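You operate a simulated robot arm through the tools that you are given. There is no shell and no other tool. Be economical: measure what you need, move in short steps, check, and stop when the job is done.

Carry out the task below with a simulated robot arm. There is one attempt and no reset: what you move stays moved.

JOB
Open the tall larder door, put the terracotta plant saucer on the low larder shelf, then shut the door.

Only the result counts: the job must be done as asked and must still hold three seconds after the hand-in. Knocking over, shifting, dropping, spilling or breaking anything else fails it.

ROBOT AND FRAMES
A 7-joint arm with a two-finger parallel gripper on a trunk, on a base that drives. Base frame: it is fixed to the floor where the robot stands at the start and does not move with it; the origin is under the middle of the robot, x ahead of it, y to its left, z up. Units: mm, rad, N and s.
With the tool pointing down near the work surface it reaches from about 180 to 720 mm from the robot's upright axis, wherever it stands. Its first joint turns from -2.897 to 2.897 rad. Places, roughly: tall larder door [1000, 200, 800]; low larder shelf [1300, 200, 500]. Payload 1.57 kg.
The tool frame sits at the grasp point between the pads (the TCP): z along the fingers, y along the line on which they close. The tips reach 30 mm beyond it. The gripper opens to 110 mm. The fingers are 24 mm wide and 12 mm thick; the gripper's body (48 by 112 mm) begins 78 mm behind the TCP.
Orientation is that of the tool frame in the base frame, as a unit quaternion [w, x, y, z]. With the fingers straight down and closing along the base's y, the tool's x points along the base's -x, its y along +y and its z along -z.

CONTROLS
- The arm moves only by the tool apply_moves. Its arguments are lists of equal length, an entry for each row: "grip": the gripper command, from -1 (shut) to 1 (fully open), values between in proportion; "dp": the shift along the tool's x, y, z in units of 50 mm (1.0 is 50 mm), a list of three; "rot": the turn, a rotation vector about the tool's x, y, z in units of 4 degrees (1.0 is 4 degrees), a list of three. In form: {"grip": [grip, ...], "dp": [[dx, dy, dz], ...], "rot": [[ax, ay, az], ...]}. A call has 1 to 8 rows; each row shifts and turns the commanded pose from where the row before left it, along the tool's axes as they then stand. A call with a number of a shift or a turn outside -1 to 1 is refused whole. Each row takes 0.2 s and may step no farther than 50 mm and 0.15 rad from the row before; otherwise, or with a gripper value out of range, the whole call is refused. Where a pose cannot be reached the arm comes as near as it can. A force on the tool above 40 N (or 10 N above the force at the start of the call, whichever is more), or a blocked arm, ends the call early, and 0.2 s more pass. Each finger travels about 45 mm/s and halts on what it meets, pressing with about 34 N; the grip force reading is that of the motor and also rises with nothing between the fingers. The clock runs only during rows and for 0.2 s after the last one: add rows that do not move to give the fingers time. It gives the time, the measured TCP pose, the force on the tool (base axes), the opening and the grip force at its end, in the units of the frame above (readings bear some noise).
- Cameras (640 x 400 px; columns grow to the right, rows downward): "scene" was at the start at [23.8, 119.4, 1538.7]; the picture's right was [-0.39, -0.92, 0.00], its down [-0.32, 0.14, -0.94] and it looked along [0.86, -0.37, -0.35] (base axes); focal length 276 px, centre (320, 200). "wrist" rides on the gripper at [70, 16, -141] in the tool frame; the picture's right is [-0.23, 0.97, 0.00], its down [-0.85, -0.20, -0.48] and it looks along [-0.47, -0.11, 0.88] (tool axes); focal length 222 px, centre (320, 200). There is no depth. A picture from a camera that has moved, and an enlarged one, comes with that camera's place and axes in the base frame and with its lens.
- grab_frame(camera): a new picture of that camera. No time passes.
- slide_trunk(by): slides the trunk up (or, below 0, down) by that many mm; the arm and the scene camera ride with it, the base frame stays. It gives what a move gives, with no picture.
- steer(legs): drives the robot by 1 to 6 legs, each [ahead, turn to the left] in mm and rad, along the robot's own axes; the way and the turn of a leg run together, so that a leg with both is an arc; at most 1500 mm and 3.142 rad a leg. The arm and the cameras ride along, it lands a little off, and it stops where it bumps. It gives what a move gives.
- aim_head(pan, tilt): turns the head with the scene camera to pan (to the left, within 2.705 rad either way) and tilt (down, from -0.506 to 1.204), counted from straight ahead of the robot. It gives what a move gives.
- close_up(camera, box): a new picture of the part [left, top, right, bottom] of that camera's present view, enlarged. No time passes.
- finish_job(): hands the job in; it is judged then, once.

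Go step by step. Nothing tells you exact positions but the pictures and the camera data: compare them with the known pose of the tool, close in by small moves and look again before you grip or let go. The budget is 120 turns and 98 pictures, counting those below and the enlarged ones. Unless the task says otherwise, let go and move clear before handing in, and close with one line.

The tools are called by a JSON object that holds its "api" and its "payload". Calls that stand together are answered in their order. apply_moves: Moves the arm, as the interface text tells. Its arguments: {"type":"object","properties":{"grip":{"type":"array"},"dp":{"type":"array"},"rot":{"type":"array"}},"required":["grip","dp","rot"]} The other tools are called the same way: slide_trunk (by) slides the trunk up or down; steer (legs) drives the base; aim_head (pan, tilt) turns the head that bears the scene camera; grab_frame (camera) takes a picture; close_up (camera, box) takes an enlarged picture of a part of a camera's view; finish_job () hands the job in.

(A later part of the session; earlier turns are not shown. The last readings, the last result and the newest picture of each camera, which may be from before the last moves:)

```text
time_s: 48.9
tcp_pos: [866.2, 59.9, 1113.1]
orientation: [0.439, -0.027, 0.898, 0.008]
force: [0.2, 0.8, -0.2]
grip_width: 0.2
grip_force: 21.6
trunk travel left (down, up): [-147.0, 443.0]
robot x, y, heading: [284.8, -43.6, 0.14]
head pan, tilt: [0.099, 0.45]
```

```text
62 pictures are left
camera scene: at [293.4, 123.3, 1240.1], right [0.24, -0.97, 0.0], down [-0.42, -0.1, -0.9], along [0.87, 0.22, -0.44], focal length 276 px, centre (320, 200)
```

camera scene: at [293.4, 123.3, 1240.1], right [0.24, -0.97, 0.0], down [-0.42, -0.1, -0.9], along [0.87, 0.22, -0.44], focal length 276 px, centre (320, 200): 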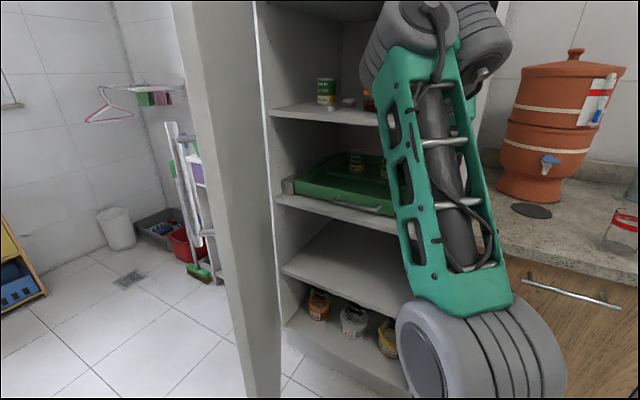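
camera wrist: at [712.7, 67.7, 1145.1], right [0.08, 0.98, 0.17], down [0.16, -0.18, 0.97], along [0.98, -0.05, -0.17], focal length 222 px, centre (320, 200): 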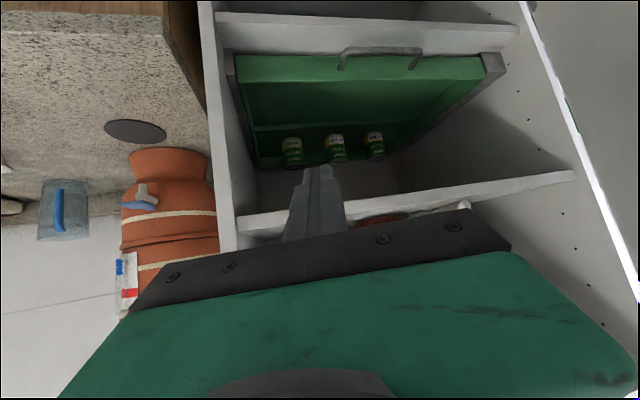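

Excellent: the door swung to about 55–60°, and the empty low shelf (z≈510–530) is visible with the shelf above near 850. I continue pushing the door beyond 90°.

{"api": "steer", "payload": {"legs": [[0, 0.75]]}}

{"api": "steer", "payload": {"legs": [[130, 0]]}}

{"api": "grab_frame", "payload": {"camera": "scene"}}

```text
time_s: 51.3
tcp_pos: [643.5, 423.7, 1114.7]
orientation: [0.406, -0.352, 0.827, 0.167]
force: [0.2, 0.3, 0.2]
grip_width: 0.2
grip_force: 21.3
trunk travel left (down, up): [-147.0, 443.0]
robot x, y, heading: [289.3, -43.1, 0.882]
head pan, tilt: [0.099, 0.45]
```

```text
time_s: 52.6
tcp_pos: [726.0, 526.4, 1113.4]
orientation: [0.406, -0.351, 0.827, 0.166]
force: [-0.4, -0.1, -0.2]
grip_width: 0.0
grip_force: 21.5
trunk travel left (down, up): [-147.0, 443.0]
robot x, y, heading: [368.1, 56.0, 0.883]
head pan, tilt: [0.099, 0.45]
```

```text
61 pictures are left
camera scene: at [262.1, 186.5, 1240.1], right [0.83, -0.55, 0.0], down [-0.24, -0.36, -0.9], along [0.5, 0.75, -0.44], focal length 276 px, centre (320, 200)
```

scene: 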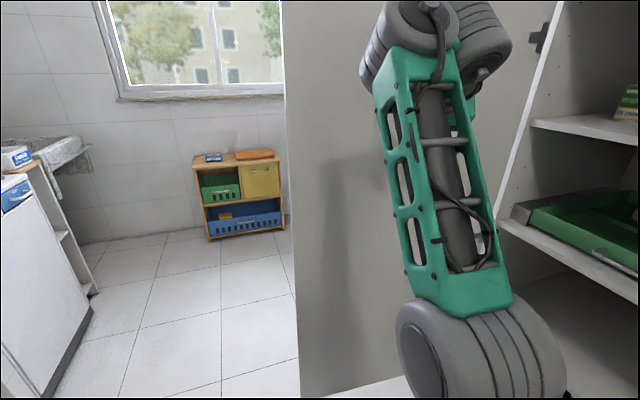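

The door has swung to roughly 100°, leaving the larder clear. Now I back out and drive to the saucer at about (886, -807), keeping the arm posture high.

{"api": "steer", "payload": {"legs": [[-125, 0], [0, -1.3]]}}

{"api": "steer", "payload": {"legs": [[0, -1.38], [670, 0], [0, 1.54]]}}

{"api": "aim_head", "payload": {"pan": 0.0, "tilt": 0.45}}

{"api": "grab_frame", "payload": {"camera": "scene"}}

{"api": "grab_frame", "payload": {"camera": "wrist"}}

```text
time_s: 57.1
tcp_pos: [837.3, -260.4, 1113.2]
orientation: [0.425, 0.222, 0.87, -0.114]
force: [0.3, 0.4, -0.3]
grip_width: 0.1
grip_force: 21.6
trunk travel left (down, up): [-147.0, 443.0]
robot x, y, heading: [288.8, -39.1, -0.421]
head pan, tilt: [0.099, 0.45]
```

```text
time_s: 67.9
tcp_pos: [711.6, -818.8, 1113.6]
orientation: [0.432, 0.152, 0.886, -0.079]
force: [0.8, -0.3, 0.0]
grip_width: 0.0
grip_force: 21.2
trunk travel left (down, up): [-147.0, 443.0]
robot x, y, heading: [138.7, -691.8, -0.26]
head pan, tilt: [0.099, 0.45]
```

```text
time_s: 68.6
tcp_pos: [712.1, -818.9, 1113.8]
orientation: [0.432, 0.152, 0.886, -0.079]
force: [1.1, 0.6, -0.3]
grip_width: 0.0
grip_force: 21.7
trunk travel left (down, up): [-147.0, 443.0]
robot x, y, heading: [141.1, -689.4, -0.258]
head pan, tilt: [0.0, 0.45]
```

```text
60 pictures are left
camera scene: at [206.6, -546.5, 1240.1], right [-0.26, -0.97, 0.0], down [-0.42, 0.11, -0.9], along [0.87, -0.23, -0.44], focal length 276 px, centre (320, 200)
```

scene: 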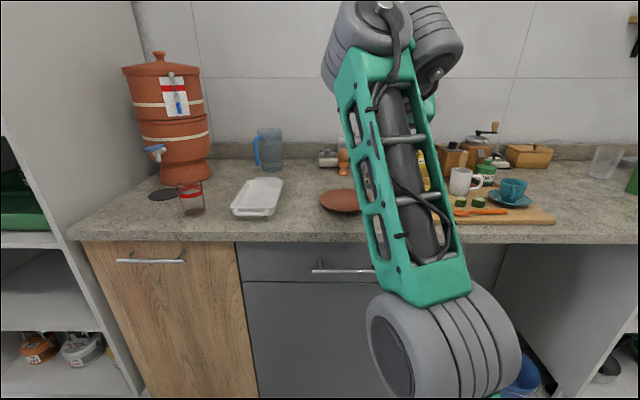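

```text
59 pictures are left
camera wrist: at [573.3, -752.1, 1145.1], right [0.46, 0.87, 0.17], down [0.08, -0.23, 0.97], along [0.88, -0.43, -0.17], focal length 222 px, centre (320, 200)
```

wrist: 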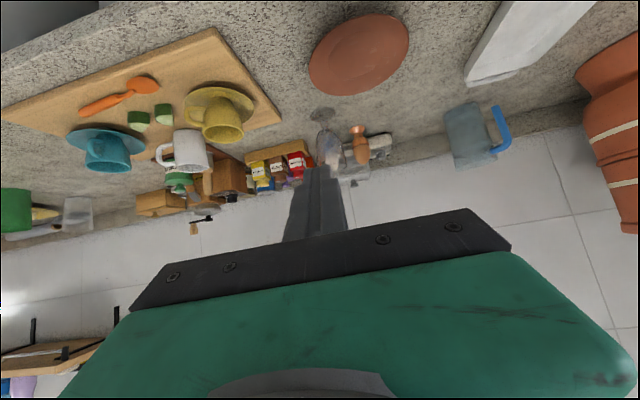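

Saucer centre is about (870, -790), radius ~78. Before grasping I need a better arm posture (this one can't get low), so I back off and rework the arm with tool pointing down.

{"api": "steer", "payload": {"legs": [[-200, 0]]}}

{"api": "apply_moves", "payload": {"grip": [-1, -1, -1, -1, -1, -1, -1, -1], "dp": [[0, 0, 0], [0, 0, 0], [0, 0, 0], [0, 0, 0], [0, 0, 0], [0, 0, 0], [0, 0, 0], [0, 0, 0]], "rot": [[0, 1, 0], [0, 1, 0], [0, 1, 0], [0, 1, 0], [0, 1, 0], [0, 1, 0], [0, 1, 0], [0, 1, 0]]}}

{"api": "apply_moves", "payload": {"grip": [-1, -1, -1, -1, -1, -1, -1, -1], "dp": [[0, 0, 0], [0, 0, 0], [0, 0, 0], [0, 0, 0], [0, 0, 0], [0, 0, 1], [0, 0, 1], [0, 0, 1]], "rot": [[0, 1, 0], [0, 1, 0], [0, 1, 0], [0, 1, 0], [0, 1, 0], [0, 0, 0], [0, 0, 0], [0, 0, 0]]}}

{"api": "aim_head", "payload": {"pan": -0.3, "tilt": 0.9}}

{"api": "grab_frame", "payload": {"camera": "scene"}}

```text
time_s: 70.2
tcp_pos: [518.2, -767.1, 1113.7]
orientation: [0.432, 0.151, 0.886, -0.079]
force: [0.1, 0.6, -0.3]
grip_width: 0.2
grip_force: 21.0
trunk travel left (down, up): [-147.0, 443.0]
robot x, y, heading: [-60.1, -637.4, -0.26]
head pan, tilt: [0.0, 0.45]
```

```text
time_s: 72.0
tcp_pos: [486.6, -722.8, 1003.1]
orientation: [0.272, 0.162, 0.947, -0.052]
force: [-0.3, 0.2, 0.3]
grip_width: 0.1
grip_force: 21.1
out of reach, approached as far as the arm can: row 1, 2, 3, 4, 5, 6, 7, 8
trunk travel left (down, up): [-147.0, 443.0]
robot x, y, heading: [-55.9, -637.4, -0.259]
head pan, tilt: [0.0, 0.45]
```

```text
time_s: 73.8
tcp_pos: [495.0, -717.6, 766.4]
orientation: [0.138, 0.168, 0.976, -0.028]
force: [0.1, -0.4, 0.4]
grip_width: 0.0
grip_force: 21.0
out of reach, approached as far as the arm can: row 1, 2, 3, 4, 5
trunk travel left (down, up): [-147.0, 443.0]
robot x, y, heading: [-57.1, -636.8, -0.265]
head pan, tilt: [0.0, 0.45]
```

```text
time_s: 74.7
tcp_pos: [495.2, -716.7, 765.6]
orientation: [0.138, 0.168, 0.976, -0.028]
force: [0.0, 0.0, -1.0]
grip_width: 0.0
grip_force: 21.1
trunk travel left (down, up): [-147.0, 443.0]
robot x, y, heading: [-60.5, -636.4, -0.262]
head pan, tilt: [-0.3, 0.901]
```

```text
58 pictures are left
camera scene: at [-13.6, -511.0, 1201.9], right [-0.53, -0.85, 0.0], down [-0.66, 0.42, -0.62], along [0.53, -0.33, -0.78], focal length 276 px, centre (320, 200)
```

scene: 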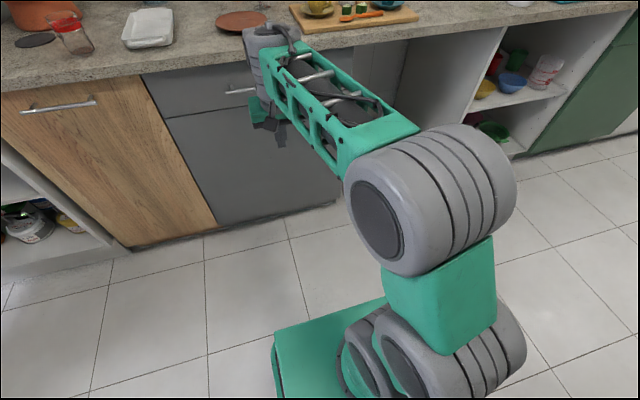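

The elbow has now swung out to the right and the tool is low (z 766) - a more useful posture. I'll test tilting forward from here.

{"api": "apply_moves", "payload": {"grip": [-1, -1, -1, -1, -1, -1, -1, -1], "dp": [[0, 0, 0], [0, 0, 0], [0, 0, 0], [0, 0, 0], [0, 0, 0], [0, 0, 0], [0, 0, 0], [0, 0, 0]], "rot": [[0, -1, 0], [0, -1, 0], [0, -1, 0], [0, -1, 0], [0, -1, 0], [0, -1, 0], [0, -1, 0], [0, -1, 0]]}}

{"api": "grab_frame", "payload": {"camera": "scene"}}

```text
time_s: 76.5
tcp_pos: [495.1, -717.5, 765.6]
orientation: [0.402, 0.154, 0.9, -0.073]
force: [0.4, -1.2, 0.9]
grip_width: 0.0
grip_force: 21.1
trunk travel left (down, up): [-147.0, 443.0]
robot x, y, heading: [-60.2, -640.7, -0.261]
head pan, tilt: [-0.3, 0.901]
```

```text
57 pictures are left
camera scene: at [-13.6, -511.0, 1201.8], right [-0.53, -0.85, 0.0], down [-0.66, 0.42, -0.62], along [0.53, -0.33, -0.78], focal length 276 px, centre (320, 200)
```

scene: 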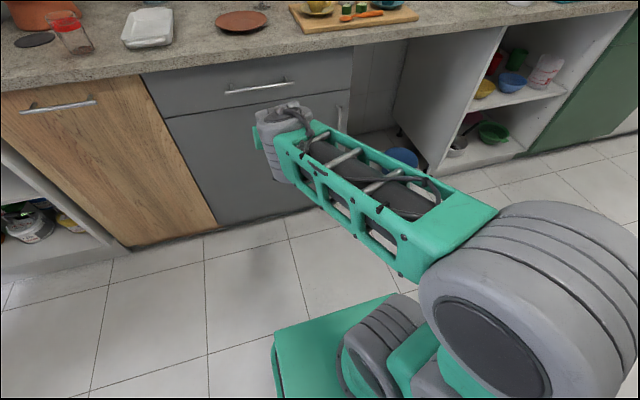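

Now it tilts freely. I'll tilt further to see how horizontal it gets.

{"api": "apply_moves", "payload": {"grip": [-1, -1, -1, -1, -1, -1], "dp": [[0, 0, 0], [0, 0, 0], [0, 0, 0], [0, 0, 0], [0, 0, 0], [0, 0, 0]], "rot": [[0, -1, 0], [0, -1, 0], [0, -1, 0], [0, -1, 0], [0, -1, 0], [0, -1, 0]]}}

{"api": "grab_frame", "payload": {"camera": "scene"}}

```text
time_s: 77.9
tcp_pos: [494.7, -717.4, 767.6]
orientation: [0.58, 0.135, 0.797, -0.104]
force: [0.0, 0.5, -0.3]
grip_width: 0.0
grip_force: 21.0
trunk travel left (down, up): [-147.0, 443.0]
robot x, y, heading: [-55.9, -637.1, -0.258]
head pan, tilt: [-0.3, 0.901]
```

```text
56 pictures are left
camera scene: at [-13.7, -511.0, 1201.8], right [-0.53, -0.85, 0.0], down [-0.66, 0.42, -0.62], along [0.53, -0.33, -0.78], focal length 276 px, centre (320, 200)
```

scene: 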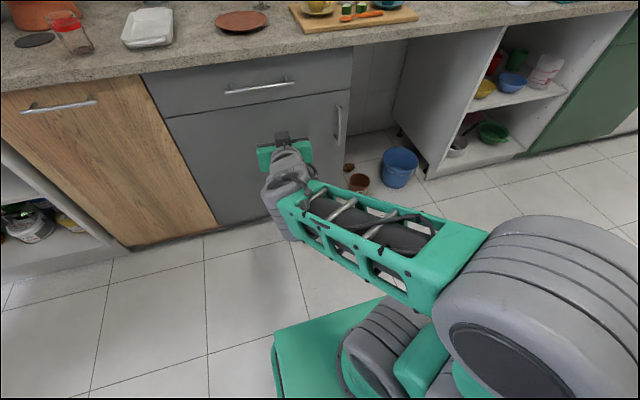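

This posture is fine and free of limits. I set tilt back to ~52°, open to ~60 mm, raise the trunk, and approach the saucer's right rim.

{"api": "apply_moves", "payload": {"grip": [0.09, 0.09, 0.09, 0.09, 0.09, 0.09], "dp": [[0, -0.5, 0], [0, -0.5, 0], [0, 0, 0], [0, 0, 0], [0, 0, 0], [0, 0, 0]], "rot": [[0, 1, 0], [0, 1, 0], [0, 1, 0], [0, 1, 0], [0, 1, 0], [0, 0, 0]]}}

{"api": "slide_trunk", "payload": {"by": 250}}

{"api": "steer", "payload": {"legs": [[240, 0]]}}

{"api": "grab_frame", "payload": {"camera": "wrist"}}

{"api": "aim_head", "payload": {"pan": -0.1, "tilt": 0.6}}

{"api": "grab_frame", "payload": {"camera": "scene"}}

```text
time_s: 79.3
tcp_pos: [477.0, -764.4, 767.0]
orientation: [0.431, 0.152, 0.886, -0.079]
force: [-0.2, -0.5, 0.1]
grip_width: 60.3
grip_force: 0.0
trunk travel left (down, up): [-147.0, 443.0]
robot x, y, heading: [-58.6, -638.5, -0.261]
head pan, tilt: [-0.3, 0.901]
```

```text
time_s: 81.9
tcp_pos: [479.5, -764.0, 1015.3]
orientation: [0.432, 0.152, 0.885, -0.079]
force: [0.0, -0.2, 1.2]
grip_width: 60.0
grip_force: 0.1
trunk travel left (down, up): [-397.0, 193.0]
robot x, y, heading: [-56.6, -637.1, -0.26]
head pan, tilt: [-0.3, 0.901]
```

```text
time_s: 83.7
tcp_pos: [710.4, -825.8, 1015.8]
orientation: [0.432, 0.151, 0.886, -0.079]
force: [-0.2, -0.3, 0.2]
grip_width: 59.8
grip_force: 0.1
trunk travel left (down, up): [-397.0, 193.0]
robot x, y, heading: [179.1, -700.2, -0.257]
head pan, tilt: [-0.3, 0.901]
```

```text
55 pictures are left
camera wrist: at [572.1, -759.0, 1048.4], right [0.46, 0.87, 0.17], down [0.07, -0.23, 0.97], along [0.89, -0.43, -0.17], focal length 222 px, centre (320, 200)
```

wrist: 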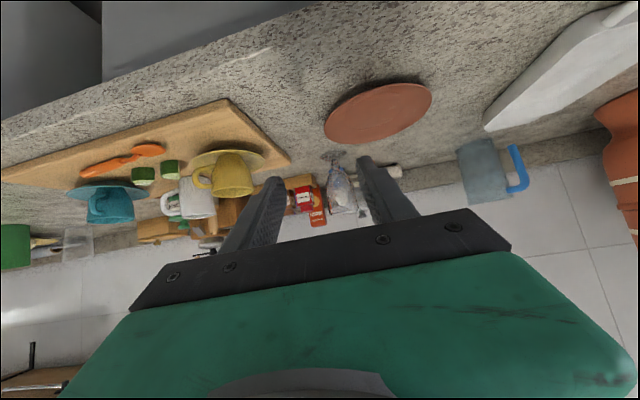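

```text
time_s: 84.5
tcp_pos: [711.4, -826.2, 1016.2]
orientation: [0.431, 0.151, 0.886, -0.079]
force: [0.1, 0.6, -0.3]
grip_width: 60.1
grip_force: 0.3
trunk travel left (down, up): [-397.0, 193.0]
robot x, y, heading: [177.3, -700.8, -0.262]
head pan, tilt: [-0.099, 0.6]
```

```text
54 pictures are left
camera scene: at [238.3, -564.0, 1476.5], right [-0.35, -0.94, 0.0], down [-0.53, 0.2, -0.82], along [0.77, -0.29, -0.57], focal length 276 px, centre (320, 200)
```

scene: 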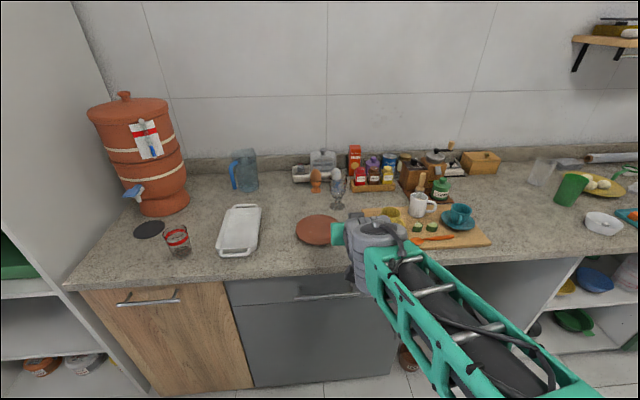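

Saucer centre confirmed at about (872, -793). I drive 125 mm to sit above its right rim and look.

{"api": "steer", "payload": {"legs": [[122, 0]]}}

{"api": "slide_trunk", "payload": {"by": -60}}

{"api": "grab_frame", "payload": {"camera": "wrist"}}

{"api": "close_up", "payload": {"camera": "scene", "box": [240, 150, 440, 275]}}

```text
time_s: 85.7
tcp_pos: [831.2, -857.9, 1016.5]
orientation: [0.432, 0.151, 0.885, -0.079]
force: [-0.6, 0.4, -0.2]
grip_width: 60.0
grip_force: 0.0
trunk travel left (down, up): [-397.0, 193.0]
robot x, y, heading: [293.5, -731.1, -0.262]
head pan, tilt: [-0.099, 0.6]
```

```text
time_s: 86.7
tcp_pos: [831.4, -858.6, 957.8]
orientation: [0.432, 0.151, 0.886, -0.079]
force: [-0.5, 1.1, 0.7]
grip_width: 60.2
grip_force: 0.1
trunk travel left (down, up): [-337.0, 253.0]
robot x, y, heading: [293.6, -731.3, -0.256]
head pan, tilt: [-0.099, 0.6]
```

```text
53 pictures are left
camera wrist: at [692.0, -790.7, 988.4], right [0.46, 0.87, 0.17], down [0.08, -0.23, 0.97], along [0.89, -0.43, -0.17], focal length 222 px, centre (320, 200)
```

wrist: 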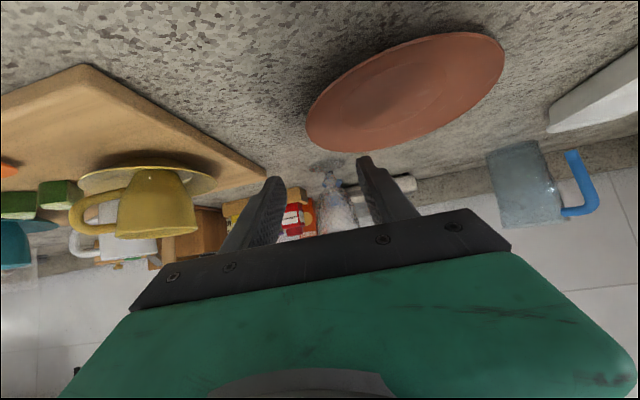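

```text
3.20 times, centred on (340, 212) of scene
camera zoom: at [358.1, -595.8, 1416.6], right [-0.35, -0.94, 0.0], down [-0.53, 0.2, -0.83], along [0.77, -0.29, -0.56], focal length 884 px, centre (256, 160)
```

zoom: 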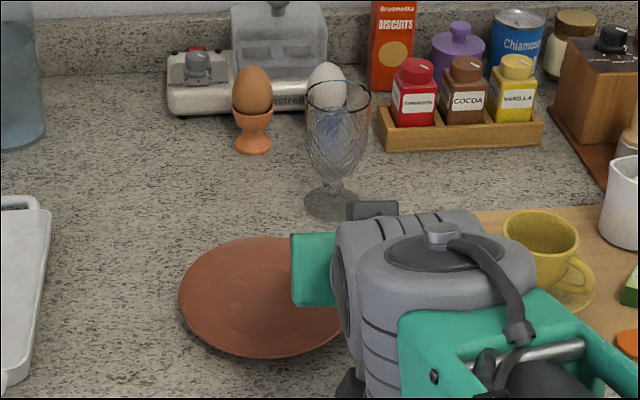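

The rim sits centred between the fingers. I lower to TCP z≈920 and check.

{"api": "slide_trunk", "payload": {"by": -36}}

{"api": "grab_frame", "payload": {"camera": "wrist"}}

{"api": "close_up", "payload": {"camera": "scene", "box": [260, 180, 400, 268]}}

```text
time_s: 87.5
tcp_pos: [830.3, -857.8, 920.8]
orientation: [0.432, 0.151, 0.886, -0.079]
force: [-0.2, -0.7, -0.5]
grip_width: 59.7
grip_force: 0.1
trunk travel left (down, up): [-301.0, 289.0]
robot x, y, heading: [294.3, -731.5, -0.262]
head pan, tilt: [-0.099, 0.6]
```

```text
51 pictures are left
camera wrist: at [692.0, -790.7, 952.3], right [0.46, 0.87, 0.17], down [0.08, -0.23, 0.97], along [0.89, -0.43, -0.17], focal length 222 px, centre (320, 200)
```

wrist: 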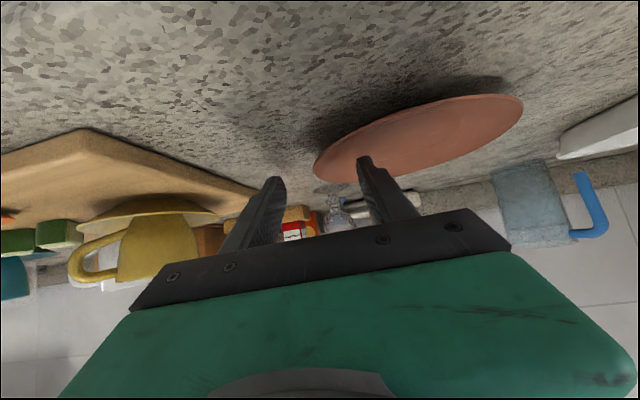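

```text
4.55 times, centred on (330, 224) of scene
camera zoom: at [358.1, -595.8, 1380.6], right [-0.35, -0.94, 0.0], down [-0.53, 0.2, -0.83], along [0.77, -0.29, -0.56], focal length 1256 px, centre (274, 91)
```

zoom: 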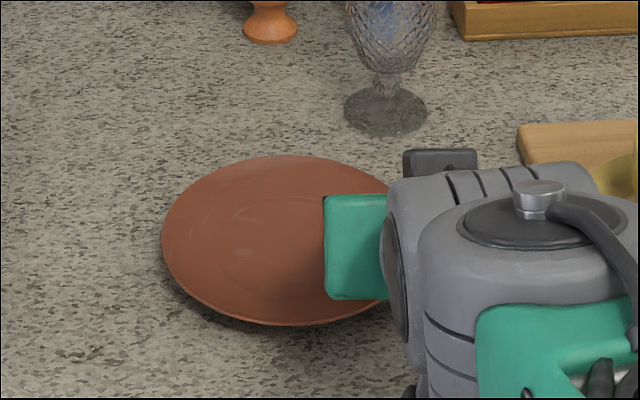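

The saucer has a wide flared rim overhanging the counter, so a sideways pinch is poor. A plate-style grip (closing axis vertical, fingers from the near side) is better. I back off and roll the gripper 90°.

{"api": "slide_trunk", "payload": {"by": 70}}

{"api": "steer", "payload": {"legs": [[-200, 0]]}}

{"api": "apply_moves", "payload": {"grip": [0, 0, 0, 0, 0, 0, 0, 0], "dp": [[0, 0, 0], [0, 0, 0], [0, 0, 0], [0, 0, 0], [0, 0, 0], [0, 0, 0], [0, 0, 0], [0, 0, 0]], "rot": [[0, 0, 1], [0, 0, 1], [0, 0, 1], [0, 0, 1], [0, 0, 1], [0, 0, 1], [0, 0, 1], [0, 0, 1]]}}

```text
time_s: 88.6
tcp_pos: [830.7, -857.9, 991.1]
orientation: [0.432, 0.151, 0.886, -0.079]
force: [0.1, -0.5, 0.0]
grip_width: 60.0
grip_force: 0.1
trunk travel left (down, up): [-371.0, 219.0]
robot x, y, heading: [294.7, -733.2, -0.262]
head pan, tilt: [-0.099, 0.6]
```

```text
time_s: 90.2
tcp_pos: [637.2, -806.8, 990.5]
orientation: [0.432, 0.151, 0.886, -0.079]
force: [0.7, -0.2, -0.5]
grip_width: 60.0
grip_force: 0.1
trunk travel left (down, up): [-371.0, 219.0]
robot x, y, heading: [102.9, -681.8, -0.257]
head pan, tilt: [-0.099, 0.6]
```

```text
time_s: 92.0
tcp_pos: [636.9, -807.0, 989.5]
orientation: [0.437, 0.391, 0.809, 0.043]
force: [-0.2, -0.8, 0.6]
grip_width: 54.8
grip_force: 0.0
trunk travel left (down, up): [-371.0, 219.0]
robot x, y, heading: [102.2, -675.9, -0.26]
head pan, tilt: [-0.099, 0.6]
```

{"api": "apply_moves", "payload": {"grip": [0, 0, 0, 0, 0, 0, 0, 0], "dp": [[0, 0, 0], [0, 0, 0], [0, 0, 0], [0, 0, 0], [0, 0, 0], [0, 0, 0], [0, 0, 0], [0, 0, 0]], "rot": [[0, 0, 1], [0, 0, 1], [0, 0, 1], [0, 0, 1], [0, 0, 1], [0, 0, 1], [0, 0, 1], [0, 0, 1]]}}

{"api": "apply_moves", "payload": {"grip": [0, 0, 0, 0, 0, 0, 0], "dp": [[0, 0, 0], [0, 0, 0], [0, 0, 0], [0, 0, 0], [0, 0, 0], [0, 0, 0], [0, 0, 0]], "rot": [[0, 0, 1], [0, 0, 1], [0, 0, 1], [0, 0, 1], [0, 0, 1], [0, 0, 1], [0, 0, 0.5]]}}

{"api": "grab_frame", "payload": {"camera": "wrist"}}

{"api": "grab_frame", "payload": {"camera": "scene"}}

```text
time_s: 93.8
tcp_pos: [637.5, -806.4, 990.6]
orientation: [0.408, 0.599, 0.67, 0.161]
force: [0.6, 0.0, -0.7]
grip_width: 54.9
grip_force: 0.1
trunk travel left (down, up): [-371.0, 219.0]
robot x, y, heading: [101.9, -682.7, -0.264]
head pan, tilt: [-0.099, 0.6]
```

```text
time_s: 95.4
tcp_pos: [635.3, -806.4, 989.8]
orientation: [0.361, 0.734, 0.519, 0.25]
force: [0.0, -0.8, -0.4]
grip_width: 55.0
grip_force: 0.0
trunk travel left (down, up): [-371.0, 219.0]
robot x, y, heading: [101.4, -679.7, -0.262]
head pan, tilt: [-0.099, 0.6]
```

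```text
49 pictures are left
camera wrist: at [565.4, -706.2, 1089.5], right [0.49, -0.41, 0.77], down [-0.76, -0.64, 0.14], along [0.43, -0.65, -0.62], focal length 222 px, centre (320, 200)
```

wrist: 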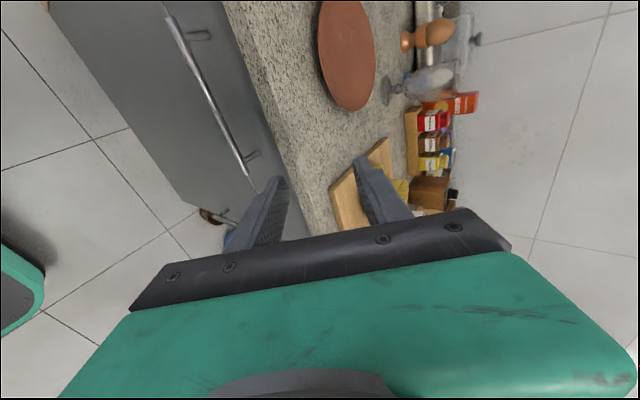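

```text
48 pictures are left
camera scene: at [163.8, -544.2, 1450.6], right [-0.35, -0.94, 0.0], down [-0.53, 0.2, -0.83], along [0.77, -0.29, -0.56], focal length 276 px, centre (320, 200)
```

scene: 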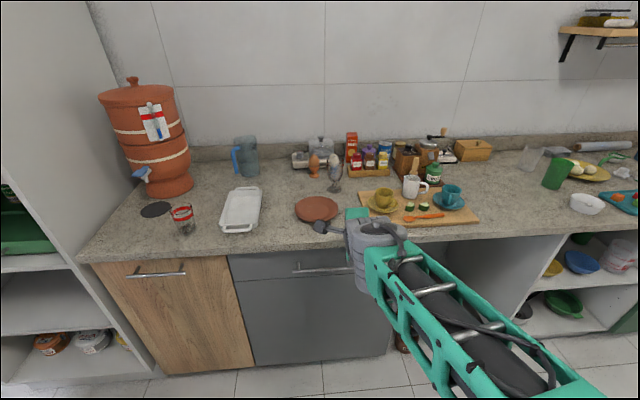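

Roll done; the +y finger is the upper one. Now tilt to ~60°, shift 80 mm left, move to a standoff just short of the near rim, and lower.

{"api": "apply_moves", "payload": {"grip": [0, 0, 0, 0], "dp": [[0.8, 0, 0], [0.8, 0, 0], [0, 0, 0], [0, 0, 0]], "rot": [[-1, 0, 0], [-1, 0, 0], [0, 0, 0], [0, 0, 0]]}}

{"api": "steer", "payload": {"legs": [[100, 0]]}}

{"api": "slide_trunk", "payload": {"by": -50}}

{"api": "grab_frame", "payload": {"camera": "wrist"}}

{"api": "grab_frame", "payload": {"camera": "scene"}}

```text
time_s: 96.4
tcp_pos: [664.6, -732.1, 990.1]
orientation: [0.411, 0.706, 0.5, 0.286]
force: [0.3, 0.0, -0.3]
grip_width: 55.0
grip_force: 0.0
trunk travel left (down, up): [-371.0, 219.0]
robot x, y, heading: [103.5, -677.4, -0.261]
head pan, tilt: [-0.099, 0.6]
```

```text
time_s: 97.5
tcp_pos: [759.2, -756.6, 990.0]
orientation: [0.411, 0.706, 0.501, 0.286]
force: [0.1, 0.3, -0.2]
grip_width: 54.9
grip_force: 0.2
trunk travel left (down, up): [-371.0, 219.0]
robot x, y, heading: [201.3, -704.8, -0.26]
head pan, tilt: [-0.099, 0.6]
```

```text
time_s: 98.5
tcp_pos: [759.4, -757.2, 939.6]
orientation: [0.412, 0.706, 0.5, 0.285]
force: [1.3, -0.4, 0.2]
grip_width: 55.1
grip_force: 0.1
trunk travel left (down, up): [-321.0, 269.0]
robot x, y, heading: [195.3, -703.1, -0.262]
head pan, tilt: [-0.099, 0.6]
```

```text
47 pictures are left
camera wrist: at [677.2, -652.5, 1023.6], right [0.38, -0.37, 0.85], down [-0.77, -0.63, 0.07], along [0.51, -0.68, -0.53], focal length 222 px, centre (320, 200)
```

wrist: 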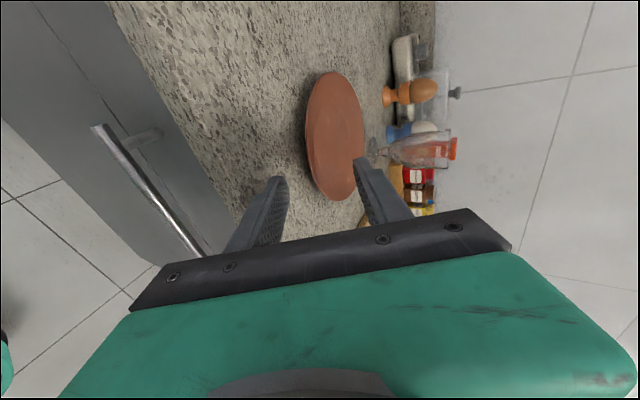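

```text
46 pictures are left
camera scene: at [261.1, -570.1, 1400.6], right [-0.35, -0.94, 0.0], down [-0.53, 0.2, -0.83], along [0.77, -0.29, -0.56], focal length 276 px, centre (320, 200)
```

scene: 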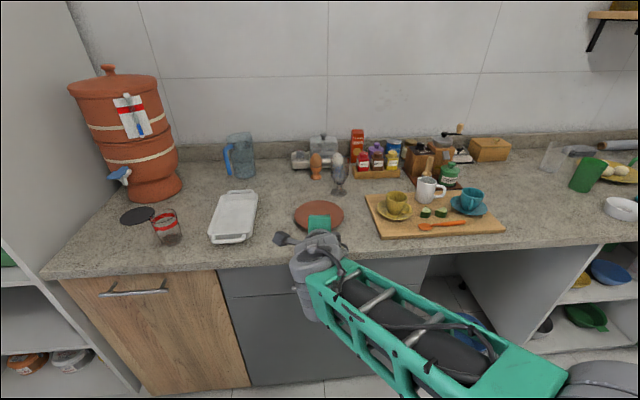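

{"api": "close_up", "payload": {"camera": "wrist", "box": [220, 60, 460, 210]}}

{"api": "slide_trunk", "payload": {"by": -8}}

{"api": "steer", "payload": {"legs": [[22, 0]]}}

{"api": "close_up", "payload": {"camera": "wrist", "box": [220, 60, 460, 210]}}

```text
2.67 times, centred on (340, 135) of wrist
camera zoom: at [677.2, -652.5, 1023.6], right [0.38, -0.37, 0.85], down [-0.77, -0.63, 0.07], along [0.51, -0.68, -0.53], focal length 592 px, centre (267, 373)
```

zoom: 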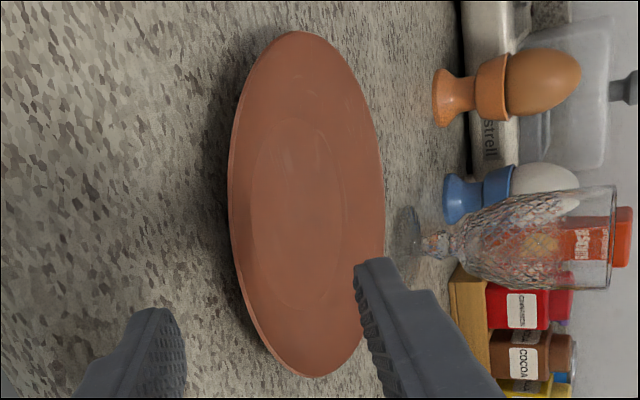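

```text
time_s: 99.0
tcp_pos: [760.3, -758.0, 930.7]
orientation: [0.412, 0.707, 0.5, 0.285]
force: [-0.2, 0.0, 0.3]
grip_width: 55.2
grip_force: 0.0
trunk travel left (down, up): [-313.0, 277.0]
robot x, y, heading: [201.9, -707.3, -0.257]
head pan, tilt: [-0.099, 0.6]
```

```text
time_s: 99.8
tcp_pos: [781.4, -763.0, 931.4]
orientation: [0.412, 0.707, 0.5, 0.285]
force: [0.0, 0.0, 0.4]
grip_width: 55.0
grip_force: 0.1
trunk travel left (down, up): [-313.0, 277.0]
robot x, y, heading: [219.6, -712.3, -0.262]
head pan, tilt: [-0.099, 0.6]
```

```text
2.67 times, centred on (340, 135) of wrist
camera zoom: at [698.3, -658.1, 1015.6], right [0.38, -0.37, 0.85], down [-0.77, -0.63, 0.07], along [0.51, -0.68, -0.53], focal length 592 px, centre (267, 373)
```

zoom: 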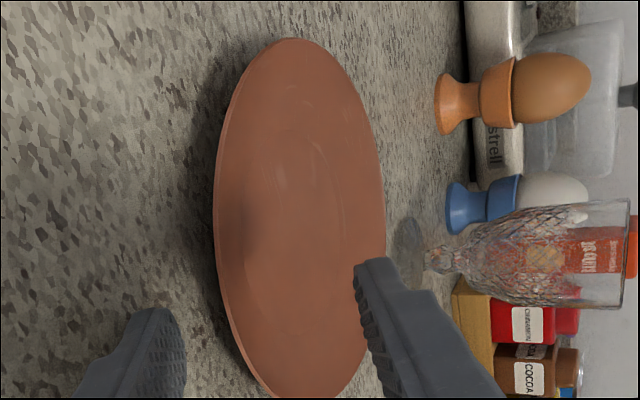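

The lower finger sits just before the near rim at the counter height. I'll creep forward 14 mm with the arm and look.

{"api": "apply_moves", "payload": {"grip": [0, 0], "dp": [[0, 0.14, 0.24], [0, 0, 0]], "rot": [[0, 0, 0], [0, 0, 0]]}}

{"api": "close_up", "payload": {"camera": "wrist", "box": [220, 60, 460, 210]}}

```text
time_s: 100.4
tcp_pos: [794.0, -768.0, 932.0]
orientation: [0.412, 0.707, 0.5, 0.285]
force: [-0.7, 0.2, -0.1]
grip_width: 55.2
grip_force: 0.1
trunk travel left (down, up): [-313.0, 277.0]
robot x, y, heading: [219.1, -711.0, -0.259]
head pan, tilt: [-0.099, 0.6]
```

```text
2.67 times, centred on (340, 135) of wrist
camera zoom: at [711.4, -662.9, 1015.8], right [0.38, -0.37, 0.85], down [-0.77, -0.63, 0.07], along [0.51, -0.68, -0.53], focal length 592 px, centre (267, 373)
```

zoom: 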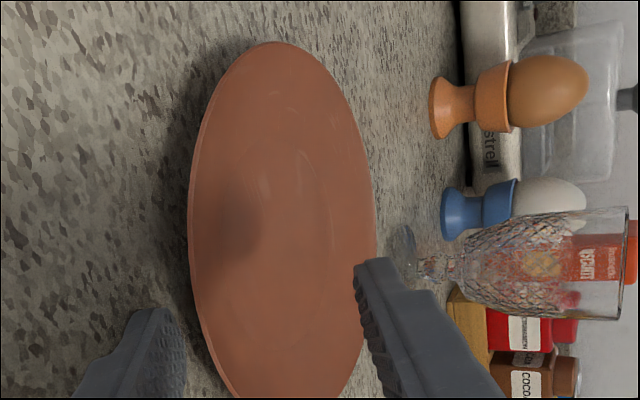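

{"api": "apply_moves", "payload": {"grip": [0, 0], "dp": [[0, 0.12, 0.208], [0, 0, 0]], "rot": [[0, 0, 0], [0, 0, 0]]}}

{"api": "close_up", "payload": {"camera": "wrist", "box": [220, 60, 460, 210]}}

```text
time_s: 101.0
tcp_pos: [806.0, -771.3, 930.5]
orientation: [0.411, 0.707, 0.5, 0.286]
force: [-0.2, -0.7, -0.5]
grip_width: 55.0
grip_force: 0.4
trunk travel left (down, up): [-313.0, 277.0]
robot x, y, heading: [218.8, -714.3, -0.259]
head pan, tilt: [-0.099, 0.6]
```

```text
2.67 times, centred on (340, 135) of wrist
camera zoom: at [723.2, -667.1, 1015.6], right [0.38, -0.37, 0.85], down [-0.77, -0.63, 0.07], along [0.51, -0.68, -0.53], focal length 592 px, centre (267, 373)
```

zoom: 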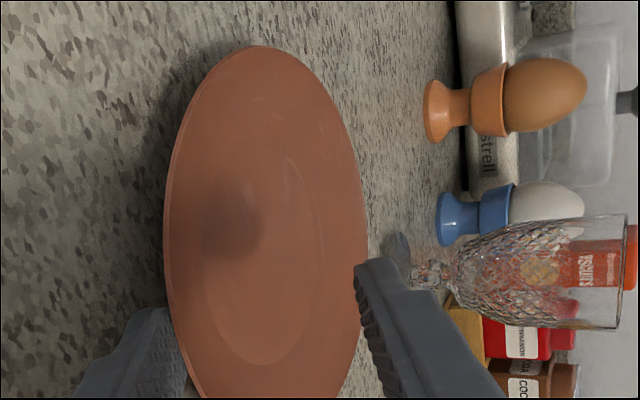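

The lower finger has slid under the rim without contact. I go in another 6 mm, then close while keeping the lower finger at its height.

{"api": "apply_moves", "payload": {"grip": [0, -0.18, -0.36, -0.545, -0.545], "dp": [[0, 0.06, 0.1], [0, -0.1, 0], [0, -0.1, 0], [0, -0.1, 0], [0, 0, 0]], "rot": [[0, 0, 0], [0, 0, 0], [0, 0, 0], [0, 0, 0], [0, 0, 0]]}}

{"api": "close_up", "payload": {"camera": "wrist", "box": [220, 60, 460, 210]}}

```text
time_s: 102.2
tcp_pos: [804.7, -770.8, 919.4]
orientation: [0.411, 0.706, 0.5, 0.286]
force: [0.4, -0.6, 0.0]
grip_width: 25.1
grip_force: 0.0
trunk travel left (down, up): [-313.0, 277.0]
robot x, y, heading: [218.1, -710.9, -0.253]
head pan, tilt: [-0.099, 0.6]
```

```text
2.67 times, centred on (340, 135) of wrist
camera zoom: at [721.4, -666.4, 1002.7], right [0.38, -0.37, 0.85], down [-0.77, -0.63, 0.07], along [0.51, -0.68, -0.53], focal length 592 px, centre (267, 373)
```

zoom: 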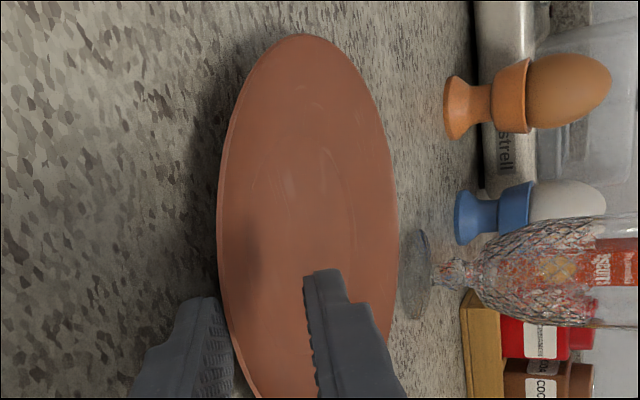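

{"api": "apply_moves", "payload": {"grip": [-0.545, -0.73, -0.82, -1, -1, -1], "dp": [[0, 0.06, 0.1], [0, -0.1, 0], [0, -0.05, 0], [0, -0.03, 0], [0, 0, 0], [0, 0, 0]], "rot": [[0, 0, 0], [0, 0, 0], [0, 0, 0], [0, 0, 0], [0, 0, 0], [0, 0, 0]]}}

{"api": "close_up", "payload": {"camera": "wrist", "box": [220, 60, 460, 210]}}

```text
time_s: 103.6
tcp_pos: [805.7, -771.1, 912.8]
orientation: [0.413, 0.706, 0.499, 0.286]
force: [0.1, -0.2, 1.7]
grip_width: 2.7
grip_force: 23.4
trunk travel left (down, up): [-313.0, 277.0]
robot x, y, heading: [218.3, -710.4, -0.259]
head pan, tilt: [-0.099, 0.6]
```

```text
2.67 times, centred on (340, 135) of wrist
camera zoom: at [722.4, -667.1, 995.8], right [0.38, -0.37, 0.85], down [-0.77, -0.63, 0.07], along [0.51, -0.68, -0.53], focal length 592 px, centre (267, 373)
```

zoom: 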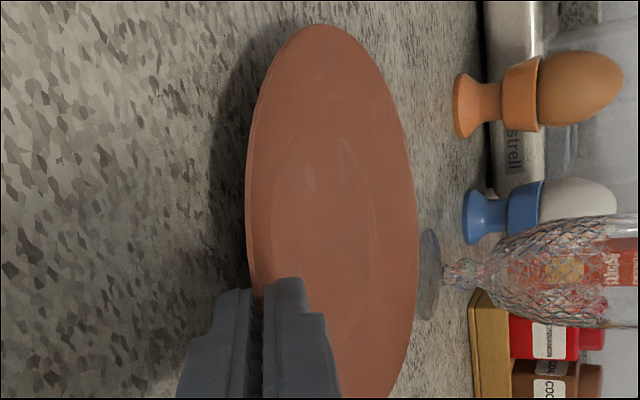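

The rim is gripped (2.7 mm thick). Lift 30 mm and check.

{"api": "slide_trunk", "payload": {"by": 30}}

{"api": "grab_frame", "payload": {"camera": "wrist"}}

{"api": "close_up", "payload": {"camera": "scene", "box": [240, 150, 440, 275]}}

```text
time_s: 104.4
tcp_pos: [805.1, -770.0, 940.6]
orientation: [0.411, 0.707, 0.5, 0.285]
force: [-0.2, -0.9, -0.3]
grip_width: 2.1
grip_force: 23.6
trunk travel left (down, up): [-343.0, 247.0]
robot x, y, heading: [219.7, -712.3, -0.26]
head pan, tilt: [-0.099, 0.6]
```

```text
39 pictures are left
camera wrist: at [722.4, -666.8, 1025.3], right [0.38, -0.37, 0.85], down [-0.77, -0.63, 0.07], along [0.51, -0.68, -0.53], focal length 222 px, centre (320, 200)
```

wrist: 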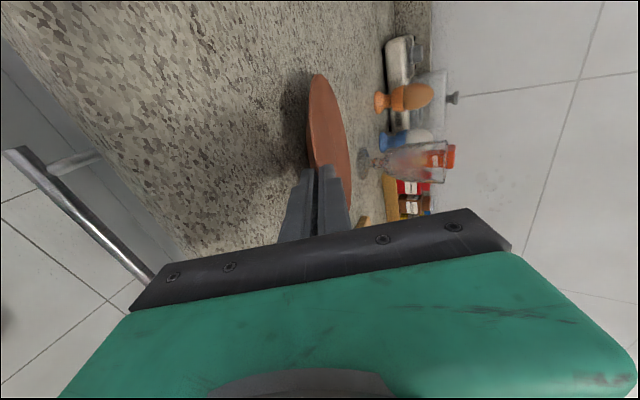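

```text
3.20 times, centred on (340, 212) of scene
camera zoom: at [282.4, -575.7, 1422.6], right [-0.35, -0.94, 0.0], down [-0.53, 0.2, -0.83], along [0.77, -0.29, -0.56], focal length 884 px, centre (256, 160)
```

zoom: 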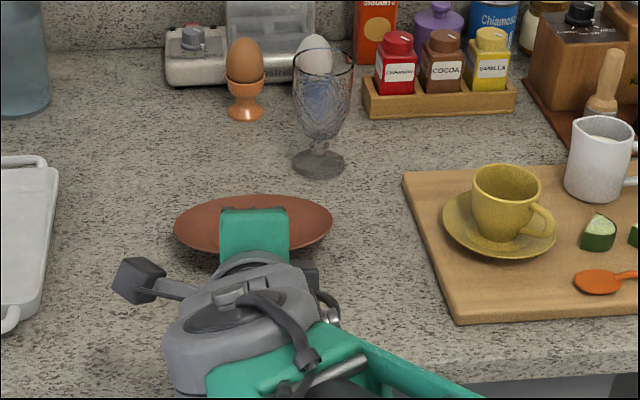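

The near rim rises and the saucer tips down at the far side. Lift more and see if it hangs stable.

{"api": "slide_trunk", "payload": {"by": 70}}

{"api": "grab_frame", "payload": {"camera": "wrist"}}

{"api": "close_up", "payload": {"camera": "scene", "box": [240, 150, 440, 275]}}

```text
time_s: 105.5
tcp_pos: [805.6, -771.5, 1011.3]
orientation: [0.411, 0.706, 0.5, 0.285]
force: [0.1, 0.2, -1.8]
grip_width: 1.9
grip_force: 23.6
trunk travel left (down, up): [-413.0, 177.0]
robot x, y, heading: [221.2, -711.1, -0.259]
head pan, tilt: [-0.099, 0.6]
```

```text
37 pictures are left
camera wrist: at [722.5, -666.9, 1095.2], right [0.38, -0.37, 0.85], down [-0.77, -0.63, 0.07], along [0.51, -0.68, -0.53], focal length 222 px, centre (320, 200)
```

wrist: 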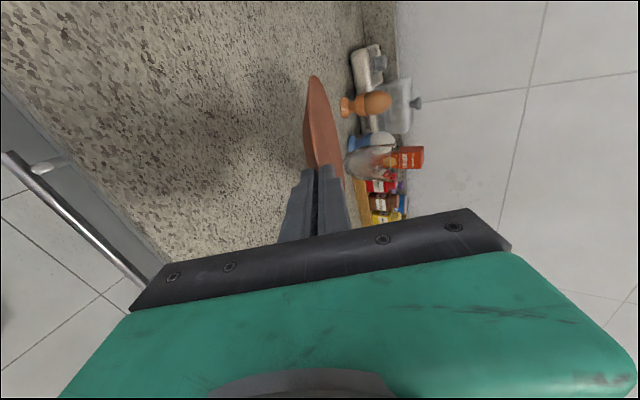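

```text
3.20 times, centred on (340, 212) of scene
camera zoom: at [282.5, -575.8, 1492.6], right [-0.35, -0.94, 0.0], down [-0.53, 0.2, -0.83], along [0.77, -0.29, -0.56], focal length 884 px, centre (256, 160)
```

zoom: 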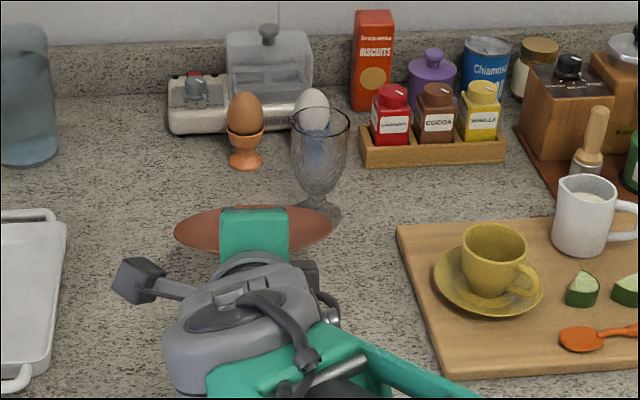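

The saucer hangs firmly in the gripper, drooping ~18°. I back away from the counter, turn right, and reverse toward the larder so the arm never sweeps past the open door.

{"api": "steer", "payload": {"legs": [[-250, 0]]}}

{"api": "steer", "payload": {"legs": [[0, -0.77], [0, -0.77]]}}

{"api": "steer", "payload": {"legs": [[-520, 0], [-525, 0]]}}

{"api": "aim_head", "payload": {"pan": 1.5, "tilt": 0.5}}

{"api": "grab_frame", "payload": {"camera": "scene"}}

{"api": "grab_frame", "payload": {"camera": "wrist"}}

```text
time_s: 107.3
tcp_pos: [564.0, -706.4, 1011.4]
orientation: [0.412, 0.706, 0.5, 0.286]
force: [-0.6, 0.8, -0.8]
grip_width: 1.8
grip_force: 23.8
trunk travel left (down, up): [-413.0, 177.0]
robot x, y, heading: [-23.2, -647.9, -0.263]
head pan, tilt: [-0.099, 0.6]
```

```text
time_s: 111.8
tcp_pos: [-72.1, -1232.5, 1011.0]
orientation: [0.493, 0.855, -0.137, -0.084]
force: [0.6, 0.9, -1.6]
grip_width: 1.6
grip_force: 23.6
trunk travel left (down, up): [-413.0, 177.0]
robot x, y, heading: [-23.4, -646.0, -1.804]
head pan, tilt: [-0.099, 0.6]
```

```text
time_s: 117.5
tcp_pos: [178.5, -213.0, 1011.6]
orientation: [0.494, 0.854, -0.138, -0.084]
force: [-0.3, -0.5, -1.2]
grip_width: 1.3
grip_force: 24.2
trunk travel left (down, up): [-413.0, 177.0]
robot x, y, heading: [226.4, 373.4, -1.813]
head pan, tilt: [-0.099, 0.6]
```

```text
time_s: 119.2
tcp_pos: [178.9, -212.0, 1011.3]
orientation: [0.494, 0.855, -0.137, -0.084]
force: [-0.6, 0.4, -0.6]
grip_width: 1.3
grip_force: 23.4
trunk travel left (down, up): [-413.0, 177.0]
robot x, y, heading: [228.5, 374.5, -1.813]
head pan, tilt: [1.499, 0.499]
```

```text
35 pictures are left
camera scene: at [476.3, 369.7, 1501.7], right [-0.31, -0.95, 0.0], down [-0.46, 0.15, -0.88], along [0.84, -0.27, -0.48], focal length 276 px, centre (320, 200)
```

scene: 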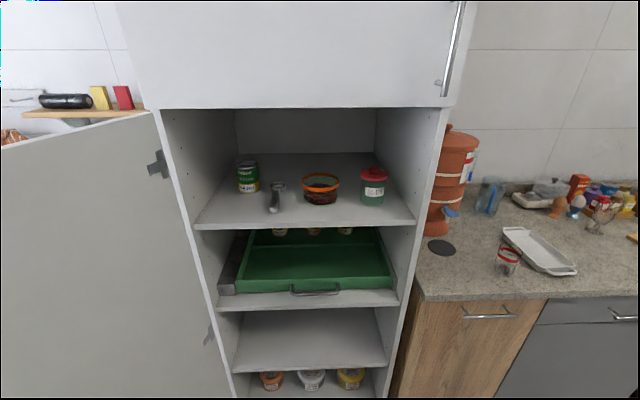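

```text
34 pictures are left
camera wrist: at [282.5, -126.4, 1095.3], right [-0.36, -0.39, 0.85], down [-0.65, 0.76, 0.07], along [-0.67, -0.52, -0.53], focal length 222 px, centre (320, 200)
```

wrist: 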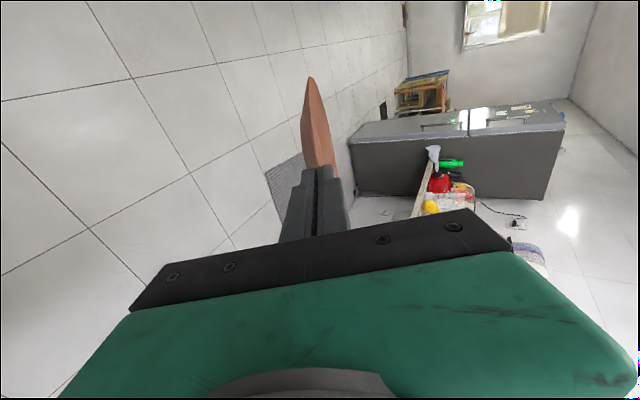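

The door is wide open and the larder interior is visible: the low shelf is empty. The grip width is slowly shrinking, so the saucer may be creeping out; I'll tilt the tool up so gravity doesn't pull it off the pads.

{"api": "apply_moves", "payload": {"grip": [-1, -1, -1, -1, -1, -1], "dp": [[0, 0, 0], [0, 0, 0], [0, 0, 0], [0, 0, 0], [0, 0, 0], [0, 0, 0]], "rot": [[-0.8, 0, 0], [-0.8, 0, 0], [-0.8, 0, 0], [-0.8, 0, 0], [-0.8, 0, 0], [-0.8, 0, 0]]}}

{"api": "close_up", "payload": {"camera": "wrist", "box": [220, 60, 460, 210]}}

```text
time_s: 120.5
tcp_pos: [177.4, -212.8, 1012.2]
orientation: [0.63, 0.76, -0.121, -0.106]
force: [0.1, -0.1, -0.8]
grip_width: 0.9
grip_force: 23.4
trunk travel left (down, up): [-413.0, 177.0]
robot x, y, heading: [225.4, 375.6, -1.81]
head pan, tilt: [1.499, 0.499]
```

```text
2.67 times, centred on (340, 135) of wrist
camera zoom: at [288.9, -105.8, 1053.3], right [-0.26, -0.1, 0.96], down [-0.65, 0.75, -0.1], along [-0.71, -0.65, -0.27], focal length 592 px, centre (267, 373)
```

zoom: 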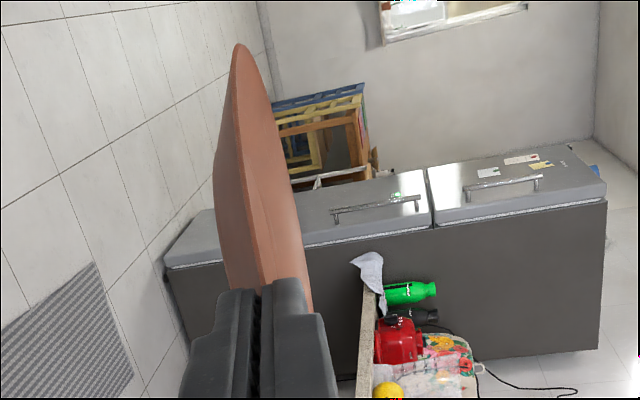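

The saucer is now about level. Turn left to face the larder.

{"api": "steer", "payload": {"legs": [[0, 0.78], [0, 0.77]]}}

{"api": "aim_head", "payload": {"pan": 0.0, "tilt": 0.6}}

{"api": "grab_frame", "payload": {"camera": "scene"}}

{"api": "close_up", "payload": {"camera": "wrist", "box": [220, 60, 460, 210]}}

```text
time_s: 125.0
tcp_pos: [813.1, 310.1, 1011.1]
orientation: [0.525, 0.629, 0.443, 0.362]
force: [0.7, 0.3, -1.6]
grip_width: 0.7
grip_force: 22.4
trunk travel left (down, up): [-413.0, 177.0]
robot x, y, heading: [227.2, 376.0, -0.266]
head pan, tilt: [1.499, 0.499]
```

```text
time_s: 126.6
tcp_pos: [812.3, 309.5, 1011.8]
orientation: [0.525, 0.629, 0.444, 0.364]
force: [-0.8, 0.6, -1.2]
grip_width: 0.8
grip_force: 23.7
trunk travel left (down, up): [-413.0, 177.0]
robot x, y, heading: [224.7, 377.3, -0.263]
head pan, tilt: [0.0, 0.6]
```

```text
32 pictures are left
camera scene: at [293.4, 517.8, 1492.6], right [-0.26, -0.96, 0.0], down [-0.55, 0.15, -0.83], along [0.8, -0.22, -0.56], focal length 276 px, centre (320, 200)
```

scene: 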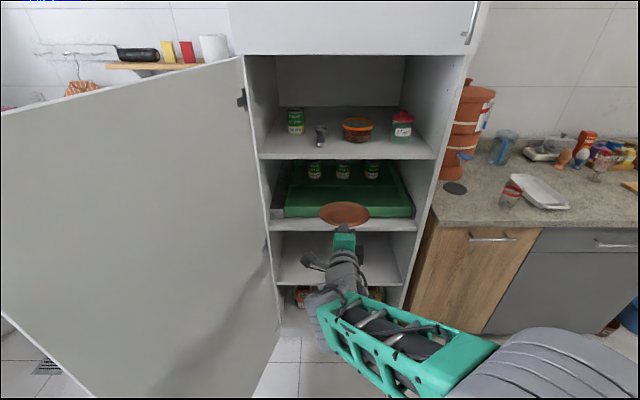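

```text
2.67 times, centred on (340, 135) of wrist
camera zoom: at [709.7, 422.4, 1053.0], right [0.1, -0.27, 0.96], down [-0.77, -0.63, -0.1], along [0.63, -0.73, -0.27], focal length 592 px, centre (267, 373)
```

zoom: 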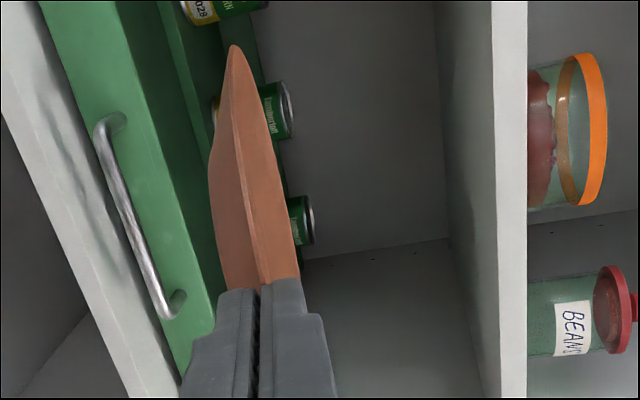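

The saucer is held, level, in front of the larder; the low shelf's front edge is about z 510–520. I lower the trunk fully and drive in partway.

{"api": "slide_trunk", "payload": {"by": -410}}

{"api": "steer", "payload": {"legs": [[120, 0]]}}

{"api": "grab_frame", "payload": {"camera": "scene"}}

{"api": "grab_frame", "payload": {"camera": "wrist"}}

```text
refused: -410 is not a number from -400 to 400
```

```text
time_s: 127.9
tcp_pos: [929.6, 277.9, 1010.2]
orientation: [0.525, 0.63, 0.443, 0.363]
force: [0.9, 0.6, -1.1]
grip_width: 0.7
grip_force: 22.7
trunk travel left (down, up): [-413.0, 177.0]
robot x, y, heading: [342.0, 345.4, -0.269]
head pan, tilt: [0.0, 0.6]
```

```text
30 pictures are left
camera scene: at [409.4, 486.1, 1492.6], right [-0.26, -0.96, 0.0], down [-0.55, 0.15, -0.83], along [0.8, -0.22, -0.56], focal length 276 px, centre (320, 200)
```

scene: 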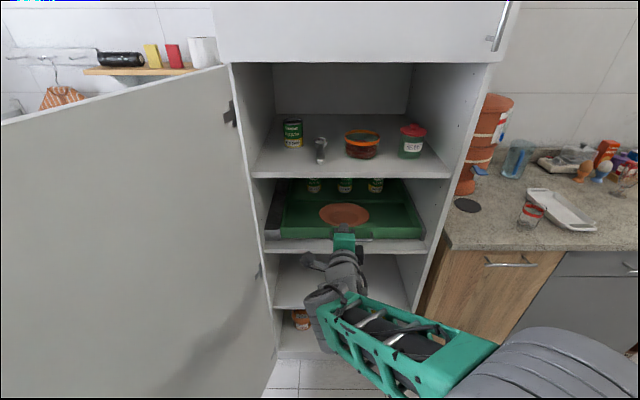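

```text
29 pictures are left
camera wrist: at [825.7, 390.9, 1053.0], right [0.1, -0.27, 0.96], down [-0.77, -0.63, -0.1], along [0.63, -0.73, -0.27], focal length 222 px, centre (320, 200)
```

wrist: 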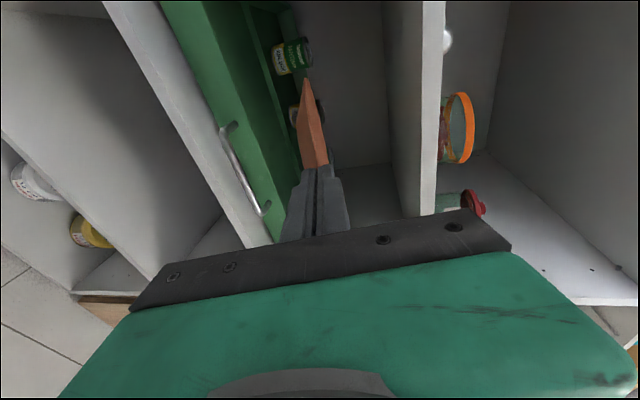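

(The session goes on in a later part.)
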